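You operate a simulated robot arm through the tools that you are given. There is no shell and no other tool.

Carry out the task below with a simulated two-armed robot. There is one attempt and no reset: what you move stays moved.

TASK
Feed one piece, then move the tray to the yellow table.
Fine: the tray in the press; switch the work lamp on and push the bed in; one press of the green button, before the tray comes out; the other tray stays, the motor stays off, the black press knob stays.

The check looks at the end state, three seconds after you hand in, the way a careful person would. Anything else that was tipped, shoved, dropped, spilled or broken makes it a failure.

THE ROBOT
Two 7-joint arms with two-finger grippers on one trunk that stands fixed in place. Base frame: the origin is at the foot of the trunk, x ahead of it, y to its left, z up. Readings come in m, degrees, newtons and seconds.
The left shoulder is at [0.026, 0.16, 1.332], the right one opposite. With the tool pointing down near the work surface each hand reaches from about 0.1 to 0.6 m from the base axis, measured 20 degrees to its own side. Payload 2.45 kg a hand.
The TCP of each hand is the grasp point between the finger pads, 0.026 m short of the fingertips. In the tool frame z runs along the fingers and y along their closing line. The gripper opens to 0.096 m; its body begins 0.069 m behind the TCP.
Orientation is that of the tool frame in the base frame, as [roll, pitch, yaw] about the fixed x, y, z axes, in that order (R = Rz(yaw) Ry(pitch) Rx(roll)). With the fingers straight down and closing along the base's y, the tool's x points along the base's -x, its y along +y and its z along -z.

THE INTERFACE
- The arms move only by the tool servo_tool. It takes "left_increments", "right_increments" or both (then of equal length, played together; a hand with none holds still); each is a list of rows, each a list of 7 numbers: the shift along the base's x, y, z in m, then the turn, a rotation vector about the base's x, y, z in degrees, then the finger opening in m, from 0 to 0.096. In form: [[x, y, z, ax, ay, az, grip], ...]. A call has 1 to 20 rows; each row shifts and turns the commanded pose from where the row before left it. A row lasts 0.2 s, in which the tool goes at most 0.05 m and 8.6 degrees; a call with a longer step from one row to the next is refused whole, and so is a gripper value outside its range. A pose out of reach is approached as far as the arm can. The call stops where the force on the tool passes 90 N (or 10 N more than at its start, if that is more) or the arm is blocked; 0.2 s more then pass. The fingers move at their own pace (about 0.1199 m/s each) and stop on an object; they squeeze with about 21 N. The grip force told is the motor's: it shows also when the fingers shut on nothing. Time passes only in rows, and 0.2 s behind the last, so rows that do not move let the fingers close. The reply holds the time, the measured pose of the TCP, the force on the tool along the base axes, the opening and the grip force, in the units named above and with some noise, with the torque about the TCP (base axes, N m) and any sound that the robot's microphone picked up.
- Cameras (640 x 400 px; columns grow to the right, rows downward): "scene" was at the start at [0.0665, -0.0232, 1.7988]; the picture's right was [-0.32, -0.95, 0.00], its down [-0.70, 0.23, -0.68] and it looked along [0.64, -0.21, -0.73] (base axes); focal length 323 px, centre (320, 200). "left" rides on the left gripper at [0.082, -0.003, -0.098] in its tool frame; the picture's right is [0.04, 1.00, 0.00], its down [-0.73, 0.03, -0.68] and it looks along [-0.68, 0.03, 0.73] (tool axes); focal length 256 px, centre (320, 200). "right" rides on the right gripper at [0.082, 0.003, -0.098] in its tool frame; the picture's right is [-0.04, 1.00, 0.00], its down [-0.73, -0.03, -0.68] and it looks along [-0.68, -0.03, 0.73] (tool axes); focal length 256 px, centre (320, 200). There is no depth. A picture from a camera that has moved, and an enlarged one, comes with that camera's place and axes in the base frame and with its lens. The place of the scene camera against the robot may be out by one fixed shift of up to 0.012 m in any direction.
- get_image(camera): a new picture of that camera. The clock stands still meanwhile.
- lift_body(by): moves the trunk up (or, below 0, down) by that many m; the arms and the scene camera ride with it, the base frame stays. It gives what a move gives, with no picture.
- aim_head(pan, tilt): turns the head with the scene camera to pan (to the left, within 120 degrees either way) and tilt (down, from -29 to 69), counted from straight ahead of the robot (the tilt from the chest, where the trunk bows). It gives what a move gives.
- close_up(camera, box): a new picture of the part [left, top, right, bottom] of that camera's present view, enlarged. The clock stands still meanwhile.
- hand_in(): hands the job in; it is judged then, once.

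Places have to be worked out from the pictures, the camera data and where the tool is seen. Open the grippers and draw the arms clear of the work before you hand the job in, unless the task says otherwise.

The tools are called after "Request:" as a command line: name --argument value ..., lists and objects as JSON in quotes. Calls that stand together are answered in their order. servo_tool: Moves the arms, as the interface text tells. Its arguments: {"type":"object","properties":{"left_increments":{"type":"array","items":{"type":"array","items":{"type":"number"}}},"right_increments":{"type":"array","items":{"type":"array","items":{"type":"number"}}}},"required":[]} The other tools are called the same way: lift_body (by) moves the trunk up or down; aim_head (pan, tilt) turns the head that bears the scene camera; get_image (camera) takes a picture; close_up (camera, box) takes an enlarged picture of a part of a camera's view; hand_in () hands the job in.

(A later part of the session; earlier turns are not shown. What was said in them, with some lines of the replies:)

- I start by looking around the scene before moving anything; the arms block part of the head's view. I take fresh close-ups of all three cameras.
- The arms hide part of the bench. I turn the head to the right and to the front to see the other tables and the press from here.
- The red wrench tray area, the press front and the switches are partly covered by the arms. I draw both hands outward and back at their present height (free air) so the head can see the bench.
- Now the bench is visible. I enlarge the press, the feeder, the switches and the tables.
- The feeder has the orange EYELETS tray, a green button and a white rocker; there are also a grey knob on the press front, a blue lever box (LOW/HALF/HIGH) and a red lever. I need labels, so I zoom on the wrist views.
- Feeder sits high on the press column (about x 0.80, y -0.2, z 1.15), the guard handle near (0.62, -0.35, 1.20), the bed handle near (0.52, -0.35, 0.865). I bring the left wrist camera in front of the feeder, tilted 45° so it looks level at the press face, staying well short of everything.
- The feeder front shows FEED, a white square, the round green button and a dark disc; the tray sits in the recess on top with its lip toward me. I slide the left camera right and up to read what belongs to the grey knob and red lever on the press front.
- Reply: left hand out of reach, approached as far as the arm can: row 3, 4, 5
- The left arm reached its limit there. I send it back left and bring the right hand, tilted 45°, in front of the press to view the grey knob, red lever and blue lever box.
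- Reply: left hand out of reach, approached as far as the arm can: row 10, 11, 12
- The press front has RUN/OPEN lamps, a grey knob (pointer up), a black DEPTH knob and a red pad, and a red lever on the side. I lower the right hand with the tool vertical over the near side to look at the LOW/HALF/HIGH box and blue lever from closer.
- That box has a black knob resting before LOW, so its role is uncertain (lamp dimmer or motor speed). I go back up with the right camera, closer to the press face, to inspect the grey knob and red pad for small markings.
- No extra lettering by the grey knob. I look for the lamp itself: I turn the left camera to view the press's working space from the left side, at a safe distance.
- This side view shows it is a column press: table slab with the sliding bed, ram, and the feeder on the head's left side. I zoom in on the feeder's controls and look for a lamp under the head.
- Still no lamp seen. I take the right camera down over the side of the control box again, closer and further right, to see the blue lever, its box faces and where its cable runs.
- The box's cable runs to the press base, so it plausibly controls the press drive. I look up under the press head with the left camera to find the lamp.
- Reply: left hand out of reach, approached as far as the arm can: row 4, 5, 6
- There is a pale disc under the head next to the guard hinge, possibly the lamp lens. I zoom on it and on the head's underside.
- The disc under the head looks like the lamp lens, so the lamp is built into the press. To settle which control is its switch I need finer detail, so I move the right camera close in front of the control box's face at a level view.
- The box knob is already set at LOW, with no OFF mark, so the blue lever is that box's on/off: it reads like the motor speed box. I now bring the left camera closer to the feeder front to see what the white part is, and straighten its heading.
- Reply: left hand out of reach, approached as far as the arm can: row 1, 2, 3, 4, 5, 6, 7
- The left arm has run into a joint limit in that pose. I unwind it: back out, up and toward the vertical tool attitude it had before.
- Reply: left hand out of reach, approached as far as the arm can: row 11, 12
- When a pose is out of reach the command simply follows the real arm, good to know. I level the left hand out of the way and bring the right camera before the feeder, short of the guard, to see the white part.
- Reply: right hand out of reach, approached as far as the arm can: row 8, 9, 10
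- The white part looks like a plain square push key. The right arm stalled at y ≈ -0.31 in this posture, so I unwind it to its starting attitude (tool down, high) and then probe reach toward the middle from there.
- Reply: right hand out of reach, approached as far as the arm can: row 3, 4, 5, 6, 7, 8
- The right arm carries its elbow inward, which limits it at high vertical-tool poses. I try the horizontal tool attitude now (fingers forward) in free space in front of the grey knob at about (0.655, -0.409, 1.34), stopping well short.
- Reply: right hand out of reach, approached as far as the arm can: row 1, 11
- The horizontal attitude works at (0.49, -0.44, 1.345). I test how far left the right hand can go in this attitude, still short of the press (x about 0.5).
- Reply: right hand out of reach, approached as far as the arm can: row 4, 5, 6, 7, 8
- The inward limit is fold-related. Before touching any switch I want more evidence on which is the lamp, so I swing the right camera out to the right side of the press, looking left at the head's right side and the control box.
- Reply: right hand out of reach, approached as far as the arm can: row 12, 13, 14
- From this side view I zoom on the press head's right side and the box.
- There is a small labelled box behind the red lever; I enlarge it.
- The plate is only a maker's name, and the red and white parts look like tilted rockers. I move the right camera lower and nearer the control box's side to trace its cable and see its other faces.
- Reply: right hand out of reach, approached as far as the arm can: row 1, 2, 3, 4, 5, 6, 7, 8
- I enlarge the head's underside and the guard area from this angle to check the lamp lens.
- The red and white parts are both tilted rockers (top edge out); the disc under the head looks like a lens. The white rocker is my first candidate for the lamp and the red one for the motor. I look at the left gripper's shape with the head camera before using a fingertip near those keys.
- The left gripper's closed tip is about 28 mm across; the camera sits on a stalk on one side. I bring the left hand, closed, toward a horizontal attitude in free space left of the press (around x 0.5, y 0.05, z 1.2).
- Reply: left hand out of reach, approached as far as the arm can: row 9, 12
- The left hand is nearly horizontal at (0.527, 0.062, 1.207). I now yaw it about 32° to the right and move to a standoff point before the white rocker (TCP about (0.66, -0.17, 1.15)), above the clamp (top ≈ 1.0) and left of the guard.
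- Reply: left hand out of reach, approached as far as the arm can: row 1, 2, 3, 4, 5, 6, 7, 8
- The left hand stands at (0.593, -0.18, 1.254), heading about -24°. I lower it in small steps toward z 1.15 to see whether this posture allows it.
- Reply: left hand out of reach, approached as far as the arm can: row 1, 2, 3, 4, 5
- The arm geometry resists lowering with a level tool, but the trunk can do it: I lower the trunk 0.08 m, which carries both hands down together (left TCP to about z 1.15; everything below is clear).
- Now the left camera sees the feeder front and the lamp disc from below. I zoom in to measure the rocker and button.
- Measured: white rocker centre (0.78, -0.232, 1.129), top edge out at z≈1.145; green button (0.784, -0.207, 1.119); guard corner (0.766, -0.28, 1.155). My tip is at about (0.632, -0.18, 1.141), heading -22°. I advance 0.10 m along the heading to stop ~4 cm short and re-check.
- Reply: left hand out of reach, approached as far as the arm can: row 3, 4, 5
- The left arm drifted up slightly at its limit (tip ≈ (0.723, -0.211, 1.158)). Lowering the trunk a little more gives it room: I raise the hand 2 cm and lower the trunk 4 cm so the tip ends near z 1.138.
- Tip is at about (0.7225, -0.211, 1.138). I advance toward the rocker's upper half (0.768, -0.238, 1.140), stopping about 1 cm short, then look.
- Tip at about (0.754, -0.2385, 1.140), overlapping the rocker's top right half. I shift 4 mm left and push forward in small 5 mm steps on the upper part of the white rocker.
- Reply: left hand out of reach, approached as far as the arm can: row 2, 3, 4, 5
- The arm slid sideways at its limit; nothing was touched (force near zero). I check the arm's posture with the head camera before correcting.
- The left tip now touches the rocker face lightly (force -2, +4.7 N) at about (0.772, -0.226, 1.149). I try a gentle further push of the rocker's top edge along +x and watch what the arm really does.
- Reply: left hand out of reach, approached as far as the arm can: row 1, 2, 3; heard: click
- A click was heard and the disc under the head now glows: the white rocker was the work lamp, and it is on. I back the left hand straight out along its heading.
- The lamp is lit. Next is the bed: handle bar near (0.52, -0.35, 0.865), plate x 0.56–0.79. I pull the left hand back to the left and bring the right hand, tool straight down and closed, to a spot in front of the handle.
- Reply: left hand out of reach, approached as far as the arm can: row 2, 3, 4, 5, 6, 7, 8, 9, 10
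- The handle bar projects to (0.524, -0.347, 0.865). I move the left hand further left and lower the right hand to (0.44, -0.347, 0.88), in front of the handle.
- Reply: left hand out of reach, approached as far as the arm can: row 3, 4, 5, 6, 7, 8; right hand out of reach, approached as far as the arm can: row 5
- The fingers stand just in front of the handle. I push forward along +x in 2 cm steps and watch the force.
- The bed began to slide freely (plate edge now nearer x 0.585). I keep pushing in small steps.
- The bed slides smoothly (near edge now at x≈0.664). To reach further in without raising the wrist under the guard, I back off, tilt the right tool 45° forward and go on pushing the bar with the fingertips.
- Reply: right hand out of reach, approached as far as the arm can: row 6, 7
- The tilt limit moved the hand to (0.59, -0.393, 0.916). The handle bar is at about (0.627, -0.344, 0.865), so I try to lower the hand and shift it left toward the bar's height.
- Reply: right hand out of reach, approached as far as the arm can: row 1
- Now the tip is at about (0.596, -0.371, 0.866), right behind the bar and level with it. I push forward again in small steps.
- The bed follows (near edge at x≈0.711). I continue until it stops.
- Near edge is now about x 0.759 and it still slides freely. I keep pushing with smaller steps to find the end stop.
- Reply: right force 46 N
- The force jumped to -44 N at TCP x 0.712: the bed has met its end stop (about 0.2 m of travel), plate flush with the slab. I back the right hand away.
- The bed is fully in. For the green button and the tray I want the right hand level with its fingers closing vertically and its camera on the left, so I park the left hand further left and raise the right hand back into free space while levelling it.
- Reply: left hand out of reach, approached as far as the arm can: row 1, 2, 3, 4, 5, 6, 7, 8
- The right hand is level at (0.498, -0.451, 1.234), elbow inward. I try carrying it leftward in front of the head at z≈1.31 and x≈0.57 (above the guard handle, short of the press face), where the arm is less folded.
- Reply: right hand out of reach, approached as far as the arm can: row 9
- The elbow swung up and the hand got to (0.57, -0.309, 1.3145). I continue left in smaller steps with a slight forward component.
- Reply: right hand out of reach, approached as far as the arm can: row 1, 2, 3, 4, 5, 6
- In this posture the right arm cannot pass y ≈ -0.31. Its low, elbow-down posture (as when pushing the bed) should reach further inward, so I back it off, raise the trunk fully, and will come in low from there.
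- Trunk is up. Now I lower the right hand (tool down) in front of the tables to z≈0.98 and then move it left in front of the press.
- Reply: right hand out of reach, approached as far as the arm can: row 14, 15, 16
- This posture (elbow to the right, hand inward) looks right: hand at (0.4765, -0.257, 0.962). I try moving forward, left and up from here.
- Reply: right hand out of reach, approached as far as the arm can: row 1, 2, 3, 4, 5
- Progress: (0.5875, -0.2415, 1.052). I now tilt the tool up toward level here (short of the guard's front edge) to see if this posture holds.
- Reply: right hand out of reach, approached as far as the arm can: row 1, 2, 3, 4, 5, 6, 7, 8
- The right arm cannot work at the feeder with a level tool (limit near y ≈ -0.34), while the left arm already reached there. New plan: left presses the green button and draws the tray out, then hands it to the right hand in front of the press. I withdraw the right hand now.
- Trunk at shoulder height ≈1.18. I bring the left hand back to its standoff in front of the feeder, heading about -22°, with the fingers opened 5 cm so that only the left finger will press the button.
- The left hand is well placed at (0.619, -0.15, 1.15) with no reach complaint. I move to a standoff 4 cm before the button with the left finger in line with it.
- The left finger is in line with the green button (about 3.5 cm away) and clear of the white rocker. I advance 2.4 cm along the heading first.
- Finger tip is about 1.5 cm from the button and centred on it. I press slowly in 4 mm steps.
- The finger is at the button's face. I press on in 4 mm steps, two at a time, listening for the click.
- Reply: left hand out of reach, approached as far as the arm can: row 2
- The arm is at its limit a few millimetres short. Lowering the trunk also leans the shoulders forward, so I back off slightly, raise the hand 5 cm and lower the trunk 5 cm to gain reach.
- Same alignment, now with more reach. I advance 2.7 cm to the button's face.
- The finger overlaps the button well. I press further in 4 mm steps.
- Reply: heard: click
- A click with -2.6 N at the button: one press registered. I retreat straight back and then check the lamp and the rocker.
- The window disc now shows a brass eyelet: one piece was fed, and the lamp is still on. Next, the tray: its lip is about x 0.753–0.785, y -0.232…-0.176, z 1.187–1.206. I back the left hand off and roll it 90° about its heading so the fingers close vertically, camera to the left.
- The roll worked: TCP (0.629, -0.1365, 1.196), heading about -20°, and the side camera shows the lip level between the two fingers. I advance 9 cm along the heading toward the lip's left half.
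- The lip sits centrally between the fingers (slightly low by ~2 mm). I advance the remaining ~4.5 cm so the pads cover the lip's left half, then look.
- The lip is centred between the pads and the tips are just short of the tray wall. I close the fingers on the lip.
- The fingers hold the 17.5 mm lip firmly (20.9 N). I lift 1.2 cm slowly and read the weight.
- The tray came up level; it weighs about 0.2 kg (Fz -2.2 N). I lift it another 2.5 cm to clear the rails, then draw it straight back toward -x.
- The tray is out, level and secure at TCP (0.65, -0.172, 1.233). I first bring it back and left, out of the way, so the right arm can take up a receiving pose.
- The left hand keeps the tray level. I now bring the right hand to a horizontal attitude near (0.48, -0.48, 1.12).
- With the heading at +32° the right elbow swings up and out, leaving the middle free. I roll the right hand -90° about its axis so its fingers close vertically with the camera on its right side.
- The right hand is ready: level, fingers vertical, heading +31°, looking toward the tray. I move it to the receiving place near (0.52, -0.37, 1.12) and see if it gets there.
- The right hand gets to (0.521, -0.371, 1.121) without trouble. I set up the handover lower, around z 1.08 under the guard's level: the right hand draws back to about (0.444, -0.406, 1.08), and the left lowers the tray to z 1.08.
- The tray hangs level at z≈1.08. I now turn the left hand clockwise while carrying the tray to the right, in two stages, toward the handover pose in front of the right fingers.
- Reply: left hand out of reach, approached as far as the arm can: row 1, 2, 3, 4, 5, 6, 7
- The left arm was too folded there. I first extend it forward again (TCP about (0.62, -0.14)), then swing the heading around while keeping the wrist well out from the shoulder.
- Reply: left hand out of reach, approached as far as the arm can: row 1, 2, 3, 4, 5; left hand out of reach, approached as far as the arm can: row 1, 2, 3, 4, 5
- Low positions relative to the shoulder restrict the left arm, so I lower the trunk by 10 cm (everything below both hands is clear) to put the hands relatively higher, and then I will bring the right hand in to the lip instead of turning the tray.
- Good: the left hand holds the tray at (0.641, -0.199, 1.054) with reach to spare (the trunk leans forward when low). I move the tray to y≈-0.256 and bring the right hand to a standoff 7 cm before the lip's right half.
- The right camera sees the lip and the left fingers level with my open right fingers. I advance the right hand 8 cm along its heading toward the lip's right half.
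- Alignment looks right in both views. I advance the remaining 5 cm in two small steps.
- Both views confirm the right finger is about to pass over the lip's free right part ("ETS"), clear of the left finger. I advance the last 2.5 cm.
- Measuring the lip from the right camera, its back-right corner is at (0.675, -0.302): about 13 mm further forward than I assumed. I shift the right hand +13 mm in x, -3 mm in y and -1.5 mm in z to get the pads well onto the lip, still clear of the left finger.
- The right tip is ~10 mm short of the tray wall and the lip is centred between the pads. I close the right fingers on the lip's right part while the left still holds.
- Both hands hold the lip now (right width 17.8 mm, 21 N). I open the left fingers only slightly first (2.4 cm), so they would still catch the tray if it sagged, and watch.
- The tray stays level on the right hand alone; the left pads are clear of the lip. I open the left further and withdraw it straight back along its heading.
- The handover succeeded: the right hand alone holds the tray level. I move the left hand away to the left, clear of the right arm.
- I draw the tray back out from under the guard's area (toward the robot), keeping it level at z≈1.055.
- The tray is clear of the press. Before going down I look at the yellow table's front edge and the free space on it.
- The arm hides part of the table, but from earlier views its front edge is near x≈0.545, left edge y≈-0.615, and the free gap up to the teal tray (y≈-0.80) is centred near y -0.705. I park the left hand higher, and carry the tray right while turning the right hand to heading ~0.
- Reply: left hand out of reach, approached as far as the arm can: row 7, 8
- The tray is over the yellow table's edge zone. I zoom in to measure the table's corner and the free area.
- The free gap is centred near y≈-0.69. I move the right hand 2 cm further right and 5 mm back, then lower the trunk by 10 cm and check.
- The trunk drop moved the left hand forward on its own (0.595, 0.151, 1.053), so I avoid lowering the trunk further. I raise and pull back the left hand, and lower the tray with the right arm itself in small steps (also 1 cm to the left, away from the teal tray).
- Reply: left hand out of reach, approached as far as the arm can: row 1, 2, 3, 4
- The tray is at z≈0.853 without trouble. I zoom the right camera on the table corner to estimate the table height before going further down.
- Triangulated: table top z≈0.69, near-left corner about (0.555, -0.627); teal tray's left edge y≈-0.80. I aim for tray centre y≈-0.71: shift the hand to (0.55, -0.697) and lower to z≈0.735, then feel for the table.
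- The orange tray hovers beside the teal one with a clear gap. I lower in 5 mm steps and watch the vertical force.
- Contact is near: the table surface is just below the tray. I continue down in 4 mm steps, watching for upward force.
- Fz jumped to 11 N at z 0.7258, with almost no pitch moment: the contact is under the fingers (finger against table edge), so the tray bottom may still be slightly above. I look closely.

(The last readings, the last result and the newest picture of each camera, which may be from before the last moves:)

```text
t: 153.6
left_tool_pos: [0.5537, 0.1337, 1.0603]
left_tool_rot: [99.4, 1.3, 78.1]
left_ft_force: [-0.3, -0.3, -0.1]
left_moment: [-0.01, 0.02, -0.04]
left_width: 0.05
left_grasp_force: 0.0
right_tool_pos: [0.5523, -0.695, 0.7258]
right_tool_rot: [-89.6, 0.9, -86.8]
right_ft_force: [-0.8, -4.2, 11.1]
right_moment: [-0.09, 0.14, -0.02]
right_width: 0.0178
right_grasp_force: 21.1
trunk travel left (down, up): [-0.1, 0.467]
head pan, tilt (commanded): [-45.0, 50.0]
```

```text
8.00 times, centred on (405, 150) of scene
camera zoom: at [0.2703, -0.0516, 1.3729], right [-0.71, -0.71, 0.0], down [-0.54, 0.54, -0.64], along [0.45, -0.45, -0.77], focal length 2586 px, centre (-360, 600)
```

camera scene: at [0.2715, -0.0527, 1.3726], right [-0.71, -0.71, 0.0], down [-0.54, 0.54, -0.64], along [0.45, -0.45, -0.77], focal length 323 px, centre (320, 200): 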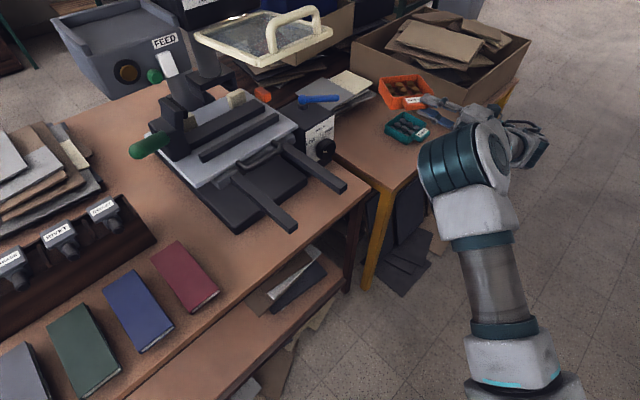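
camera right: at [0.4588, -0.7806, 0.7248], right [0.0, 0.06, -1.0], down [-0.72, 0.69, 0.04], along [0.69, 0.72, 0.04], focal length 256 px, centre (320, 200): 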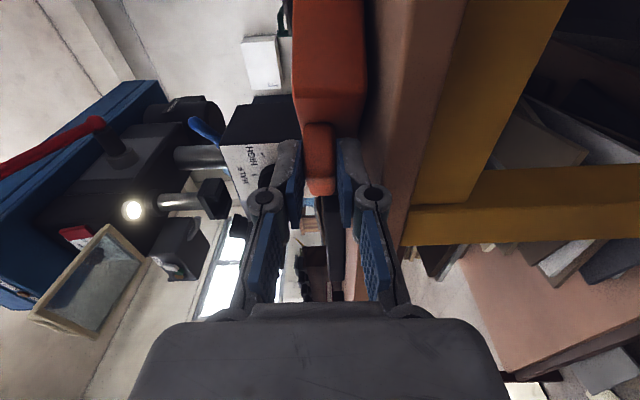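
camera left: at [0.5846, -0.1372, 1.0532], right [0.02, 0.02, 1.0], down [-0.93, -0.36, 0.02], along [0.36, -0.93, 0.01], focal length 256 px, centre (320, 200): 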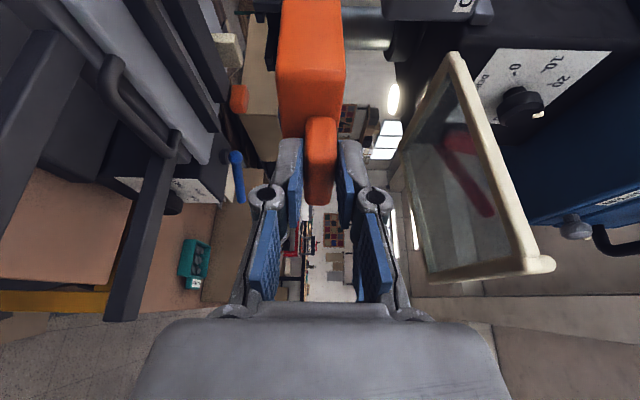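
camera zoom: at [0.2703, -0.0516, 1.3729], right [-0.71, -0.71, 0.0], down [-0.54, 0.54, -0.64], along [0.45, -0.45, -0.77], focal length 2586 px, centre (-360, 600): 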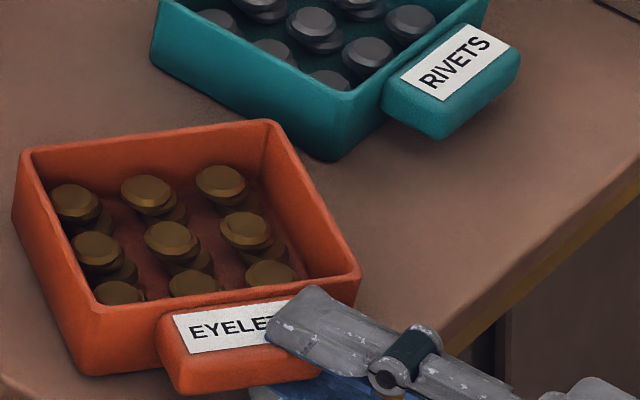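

The tray bottom is within 2–3 mm of the table and the lower finger rests on the table's front edge. I release gradually, raising the hand slightly as the fingers open so nothing is pushed.

Request:
servo_tool --right_increments '[[0, 0, 0.0025, 0, 0, 0, 0.02], [0, 0, 0.0025, 0, 0, 0, 0.024], [0, 0, 0.002, 0, 0, 0, 0.028], [0, 0, 0.002, 0, 0, 0, 0.032]]'

Request:
close_up --camera "scene" --box '[375, 125, 435, 175]'

Request:
close_up --camera "right" --box '[270, 60, 450, 210]'

```text
t: 154.6
left_tool_pos: [0.5558, 0.1337, 1.0581]
left_tool_rot: [99.5, 1.3, 78.0]
left_ft_force: [0.0, -0.4, -1.3]
left_moment: [0.03, -0.02, -0.01]
left_width: 0.0499
left_grasp_force: 0.0
right_tool_pos: [0.5526, -0.6953, 0.7316]
right_tool_rot: [-90.1, 1.2, -86.8]
right_ft_force: [2.5, 0.4, 4.3]
right_moment: [-0.01, -0.02, 0.03]
right_width: 0.0287
right_grasp_force: 0.0
trunk travel left (down, up): [-0.1, 0.467]
head pan, tilt (commanded): [-45.0, 50.0]
```

```text
8.00 times, centred on (405, 150) of scene
camera zoom: at [0.2722, -0.0519, 1.3721], right [-0.71, -0.71, 0.0], down [-0.55, 0.54, -0.64], along [0.45, -0.45, -0.77], focal length 2586 px, centre (-360, 600)
```

zoom: 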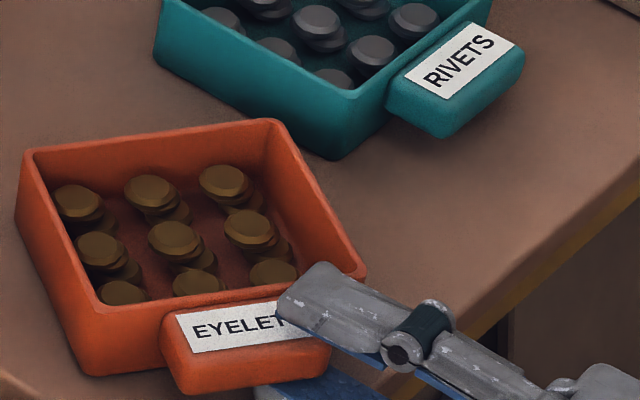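

```text
2.67 times, centred on (360, 135) of right
camera zoom: at [0.4591, -0.7805, 0.7259], right [0.0, 0.06, -1.0], down [-0.72, 0.69, 0.04], along [0.69, 0.72, 0.04], focal length 683 px, centre (213, 373)
```

zoom: 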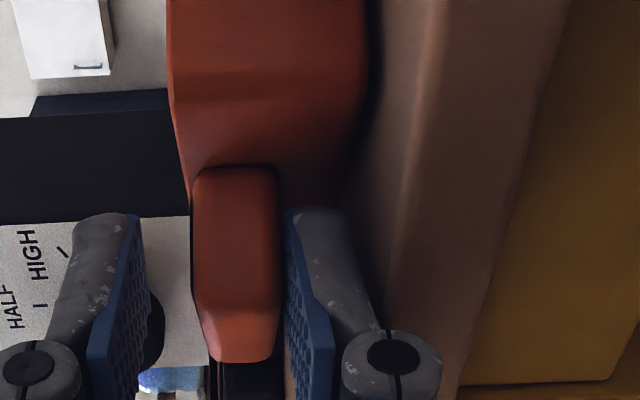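

The lip is free on both sides and the tray sits on the table. I retreat the right hand straight back.

Request:
servo_tool --right_increments '[[-0.008, -0.0005, 0.0, 0, 0, 0, 0.032], [-0.012, -0.0007, 0.0, 0, 0, 0, 0.032], [-0.015, -0.0009, 0.0, 0, 0, 0, 0.034], [-0.02, -0.001, 0.0, 0, 0, 0, 0.04], [-0.02, -0.001, 0.005, 0, 0, 0, 0.05], [-0.02, -0.001, 0.01, 0, 0, 0, 0.05]]'

Request:
get_image --camera "scene"

Request:
close_up --camera "scene" --box '[360, 90, 480, 180]'

```text
t: 156.0
left_tool_pos: [0.5548, 0.1339, 1.06]
left_tool_rot: [99.4, 1.2, 78.1]
left_ft_force: [0.0, 0.0, -0.3]
left_moment: [0.02, 0.0, 0.01]
left_width: 0.0501
left_grasp_force: 0.0
right_tool_pos: [0.4547, -0.6988, 0.7452]
right_tool_rot: [-89.9, 1.1, -86.8]
right_ft_force: [-0.5, -0.1, 0.2]
right_moment: [0.0, -0.04, 0.02]
right_width: 0.0501
right_grasp_force: 0.0
trunk travel left (down, up): [-0.1, 0.467]
head pan, tilt (commanded): [-45.0, 50.0]
```

```text
taken
camera scene: at [0.2715, -0.0529, 1.3723], right [-0.71, -0.71, 0.0], down [-0.54, 0.54, -0.64], along [0.45, -0.45, -0.77], focal length 323 px, centre (320, 200)
```

scene: 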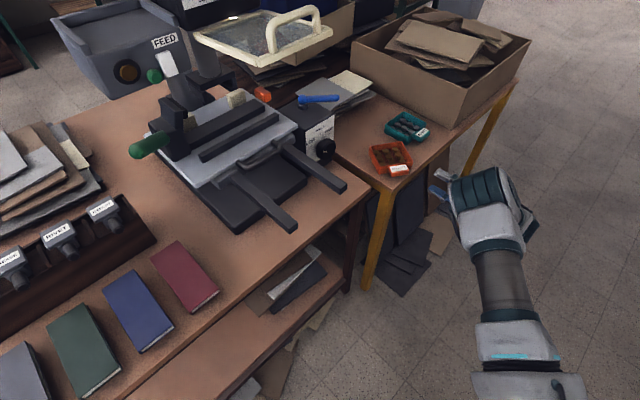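

```text
4.44 times, centred on (420, 135) of scene
camera zoom: at [0.2715, -0.0529, 1.3723], right [-0.71, -0.71, 0.0], down [-0.54, 0.54, -0.64], along [0.45, -0.45, -0.77], focal length 1437 px, centre (-124, 489)
```

zoom: 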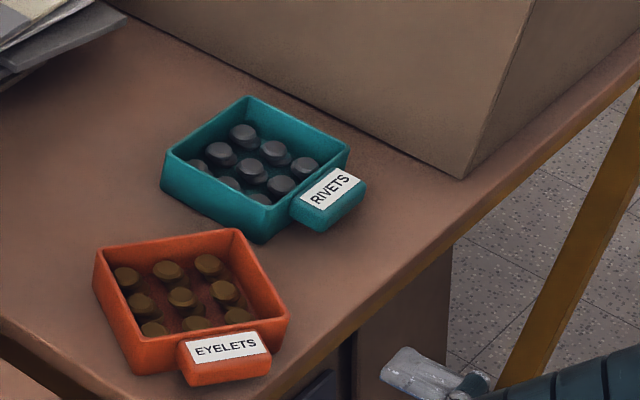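

The tray stands on the yellow table, fully on it, beside the untouched RIVETS tray. I draw the right hand further back and raise the trunk so both arms come clear.

Request:
servo_tool --left_increments '[[-0.01, 0.01, 0.01, 0, 0, 0, 0.05], [-0.01, 0.01, 0.01, 0, 0, 0, 0.05], [-0.01, 0.01, 0.01, 0, 0, 0, 0.05]]' --right_increments '[[-0.02, -0.005, 0.01, 0, 0, 0, 0.096], [-0.02, -0.005, 0.02, 0, 0, 0, 0.096], [-0.01, -0.005, 0.03, 0, 0, 0, 0.096]]'

Request:
lift_body --by 0.2

Request:
get_image --camera "scene"

```text
t: 156.8
left_tool_pos: [0.5273, 0.1359, 1.0554]
left_tool_rot: [99.4, 1.3, 78.1]
left_ft_force: [-0.3, 1.0, 0.4]
left_moment: [0.02, 0.02, -0.03]
left_width: 0.0502
left_grasp_force: 0.1
left hand out of reach, approached as far as the arm can: row 1, 2, 3
right_tool_pos: [0.404, -0.712, 0.8085]
right_tool_rot: [-89.8, 1.2, -86.7]
right_ft_force: [1.3, 0.1, 0.0]
right_moment: [0.0, -0.03, -0.02]
right_width: 0.0958
right_grasp_force: 0.0
trunk travel left (down, up): [-0.1, 0.467]
head pan, tilt (commanded): [-45.0, 50.0]
```

```text
t: 158.9
left_tool_pos: [0.5303, 0.1348, 1.2557]
left_tool_rot: [99.7, 1.1, 77.9]
left_ft_force: [-0.2, -0.4, -0.4]
left_moment: [-0.01, -0.02, 0.0]
left_width: 0.0499
left_grasp_force: 0.0
right_tool_pos: [0.4079, -0.715, 1.0058]
right_tool_rot: [-90.0, 1.2, -86.7]
right_ft_force: [-0.2, 0.7, 0.2]
right_moment: [0.02, 0.01, 0.0]
right_width: 0.0959
right_grasp_force: 0.0
trunk travel left (down, up): [-0.3, 0.267]
head pan, tilt (commanded): [-45.0, 50.0]
```

```text
taken
camera scene: at [0.0904, -0.0538, 1.5942], right [-0.71, -0.71, 0.0], down [-0.54, 0.54, -0.64], along [0.45, -0.45, -0.77], focal length 323 px, centre (320, 200)
```

scene: 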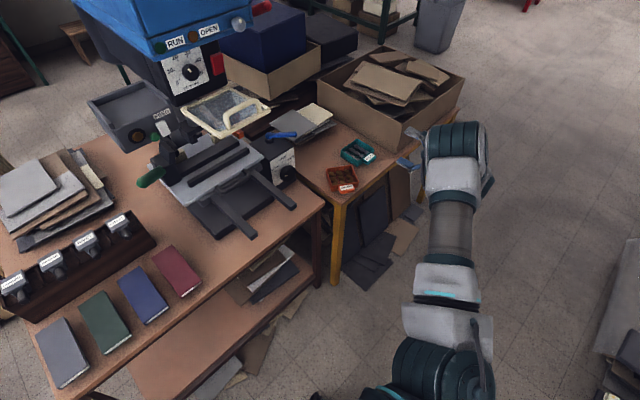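

Everything is visible now. I check the tray, the press controls and the lamp once more.

Request:
close_up --camera "scene" --box '[290, 120, 410, 210]'

Request:
close_up --camera "scene" --box '[80, 20, 320, 250]'

Request:
get_image --camera "left"

Request:
get_image --camera "right"

```text
4.44 times, centred on (350, 165) of scene
camera zoom: at [0.0904, -0.0538, 1.5942], right [-0.71, -0.71, 0.0], down [-0.54, 0.54, -0.64], along [0.45, -0.45, -0.77], focal length 1437 px, centre (187, 356)
```

zoom: 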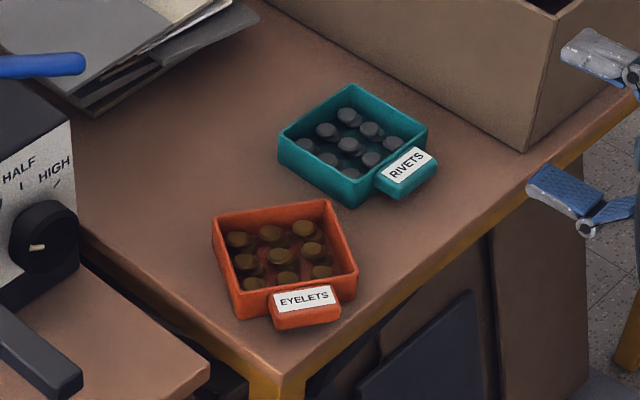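

```text
1.74 times, centred on (200, 135) of scene
camera zoom: at [0.0904, -0.0538, 1.5942], right [-0.71, -0.71, 0.0], down [-0.54, 0.54, -0.64], along [0.45, -0.45, -0.77], focal length 562 px, centre (529, 313)
```

zoom: 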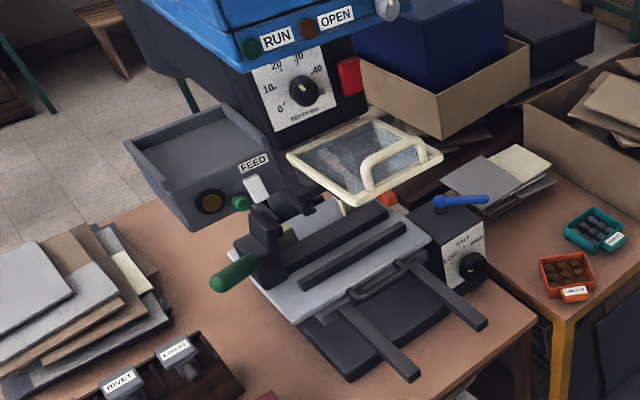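

```text
taken
camera left: at [0.4517, 0.235, 1.2665], right [0.18, 0.02, 0.98], down [-0.8, -0.58, 0.16], along [0.57, -0.82, -0.08], focal length 256 px, centre (320, 200)
```

left: 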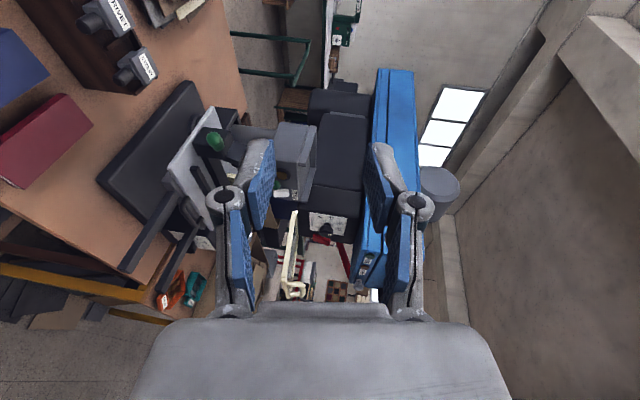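

```text
taken
camera right: at [0.314, -0.8013, 1.0005], right [0.0, 0.06, -1.0], down [-0.72, 0.69, 0.04], along [0.69, 0.72, 0.04], focal length 256 px, centre (320, 200)
```

right: 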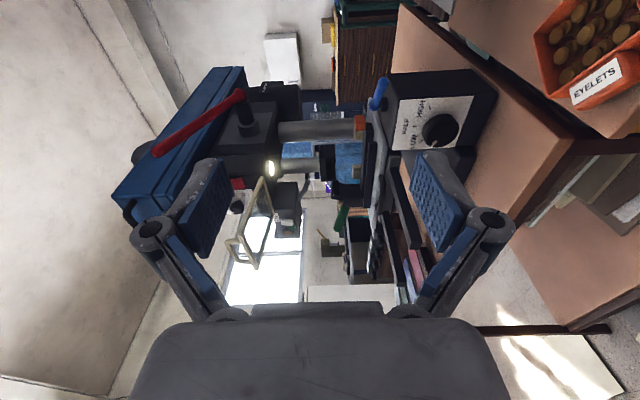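

The lamp glows, the bed is in, one eyelet shows in the feeder window, and both trays stand properly on the yellow table. I raise the trunk back to its starting height and move both open hands further clear.

Request:
lift_body --by 0.2

Request:
servo_tool --left_increments '[[-0.01, 0.025, 0, 0, 0, 0, 0.096], [-0.01, 0.025, 0, 0, 0, 0, 0.096], [-0.01, 0.025, 0, 0, 0, 0, 0.096], [-0.01, 0.025, 0, 0, 0, 0, 0.096], [-0.01, 0.025, 0, 0, 0, 0, 0.096], [-0.01, 0.025, 0, 0, 0, 0, 0.096]]' --right_increments '[[-0.01, -0.005, 0.01, 0, 0, 0, 0.096], [-0.01, -0.005, 0.01, 0, 0, 0, 0.096], [-0.01, -0.005, 0.01, 0, 0, 0, 0.096], [-0.01, -0.005, 0.01, 0, 0, 0, 0.096], [0, 0, 0, 0, 0, 0, 0.096], [0, 0, 0, 0, 0, 0, 0.096]]'

Request:
aim_head --pan -22 --tilt 45

Request:
get_image --camera "scene"

Request:
close_up --camera "scene" --box '[260, 120, 440, 290]'

```text
t: 161.1
left_tool_pos: [0.5302, 0.1345, 1.4555]
left_tool_rot: [99.7, 1.1, 78.0]
left_ft_force: [-0.9, -0.3, -0.7]
left_moment: [-0.04, 0.0, 0.02]
left_width: 0.0501
left_grasp_force: 0.1
right_tool_pos: [0.4057, -0.7158, 1.2058]
right_tool_rot: [-89.9, 1.2, -86.7]
right_ft_force: [-0.4, -1.1, -0.9]
right_moment: [0.02, 0.02, 0.0]
right_width: 0.0959
right_grasp_force: 0.0
trunk travel left (down, up): [-0.5, 0.067]
head pan, tilt (commanded): [-45.0, 50.0]
```

```text
t: 162.5
left_tool_pos: [0.495, 0.2183, 1.4533]
left_tool_rot: [99.7, 1.1, 78.1]
left_ft_force: [0.0, -0.1, -0.3]
left_moment: [-0.02, -0.03, 0.0]
left_width: 0.0963
left_grasp_force: 0.0
left hand out of reach, approached as far as the arm can: row 4, 5, 6
right_tool_pos: [0.3683, -0.7366, 1.2471]
right_tool_rot: [-89.9, 1.3, -86.7]
right_ft_force: [0.4, -0.5, 0.1]
right_moment: [0.01, 0.02, 0.03]
right_width: 0.0959
right_grasp_force: 0.0
trunk travel left (down, up): [-0.5, 0.067]
head pan, tilt (commanded): [-45.0, 50.0]
```

```text
t: 163.4
left_tool_pos: [0.4939, 0.2203, 1.4535]
left_tool_rot: [99.5, 1.2, 78.0]
left_ft_force: [-0.1, -1.0, -0.2]
left_moment: [0.01, -0.02, -0.01]
left_width: 0.0958
left_grasp_force: 0.1
right_tool_pos: [0.3679, -0.7366, 1.2464]
right_tool_rot: [-90.0, 1.2, -86.8]
right_ft_force: [0.1, 0.4, 0.8]
right_moment: [0.0, 0.0, 0.03]
right_width: 0.0959
right_grasp_force: 0.3
trunk travel left (down, up): [-0.5, 0.067]
head pan, tilt (commanded): [-22.0, 45.0]
```

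```text
taken
camera scene: at [0.0628, -0.0293, 1.8013], right [-0.38, -0.93, 0.0], down [-0.66, 0.27, -0.71], along [0.65, -0.26, -0.71], focal length 323 px, centre (320, 200)
```

scene: 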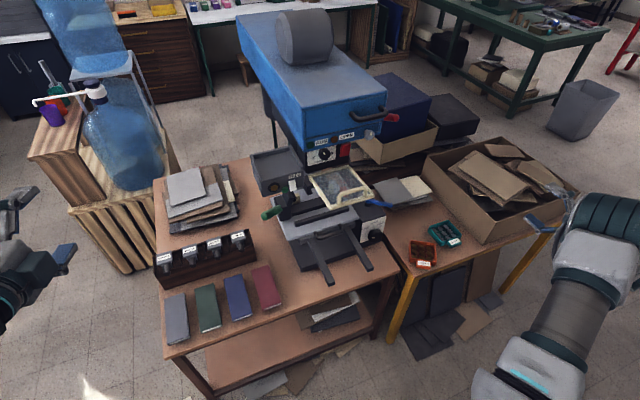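

```text
2.35 times, centred on (350, 205) of scene
camera zoom: at [0.0628, -0.0293, 1.8013], right [-0.38, -0.93, 0.0], down [-0.66, 0.27, -0.71], along [0.65, -0.26, -0.71], focal length 761 px, centre (249, 188)
```

zoom: 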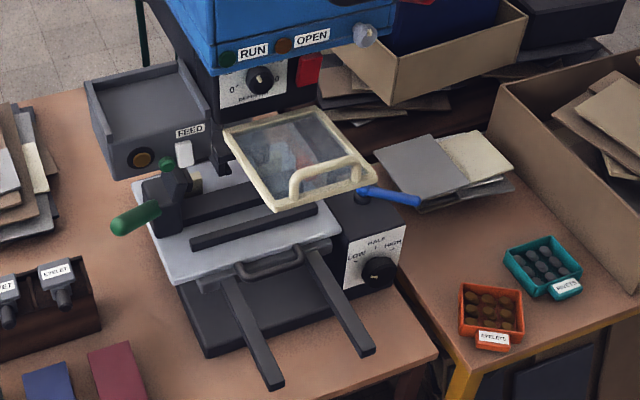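

The final view shows the bed in, lamp on (seen lit), one piece fed, motor lamp dark, knobs and levers as before, the EYELETS tray on the yellow table next to the unmoved RIVETS tray, and both open hands clear. I hand the job in.

Request:
hand_in

```text
The job is handed in.
```

I fed one piece and moved the tray from the press to the yellow table, then handed the job in. I haven't seen the check's verdict.

- **Work lamp:** it is on. Nothing labelled the switch, so I tried the white rocker on the feeder; it clicked and the lamp under the press head lit. It still showed lit in my last checks before hand-in.
- **Bed:** I pushed it in until it met its end stop.
- **Green button:** I pressed it once, before the tray came out. It clicked, and an eyelet now shows in the feeder window.
- **Tray:** the orange EYELETS tray stands on the yellow table near its front-left corner, fully on the top. Nothing spilled. The left hand passed it to the right hand in mid-air, because the right arm could not reach the feeder.
- **Left as they were:** I did not touch the RIVETS tray, the black depth knob or the motor controls. The RUN lamp was dark in the last picture.

Both grippers are open and the arms are clear of the work.
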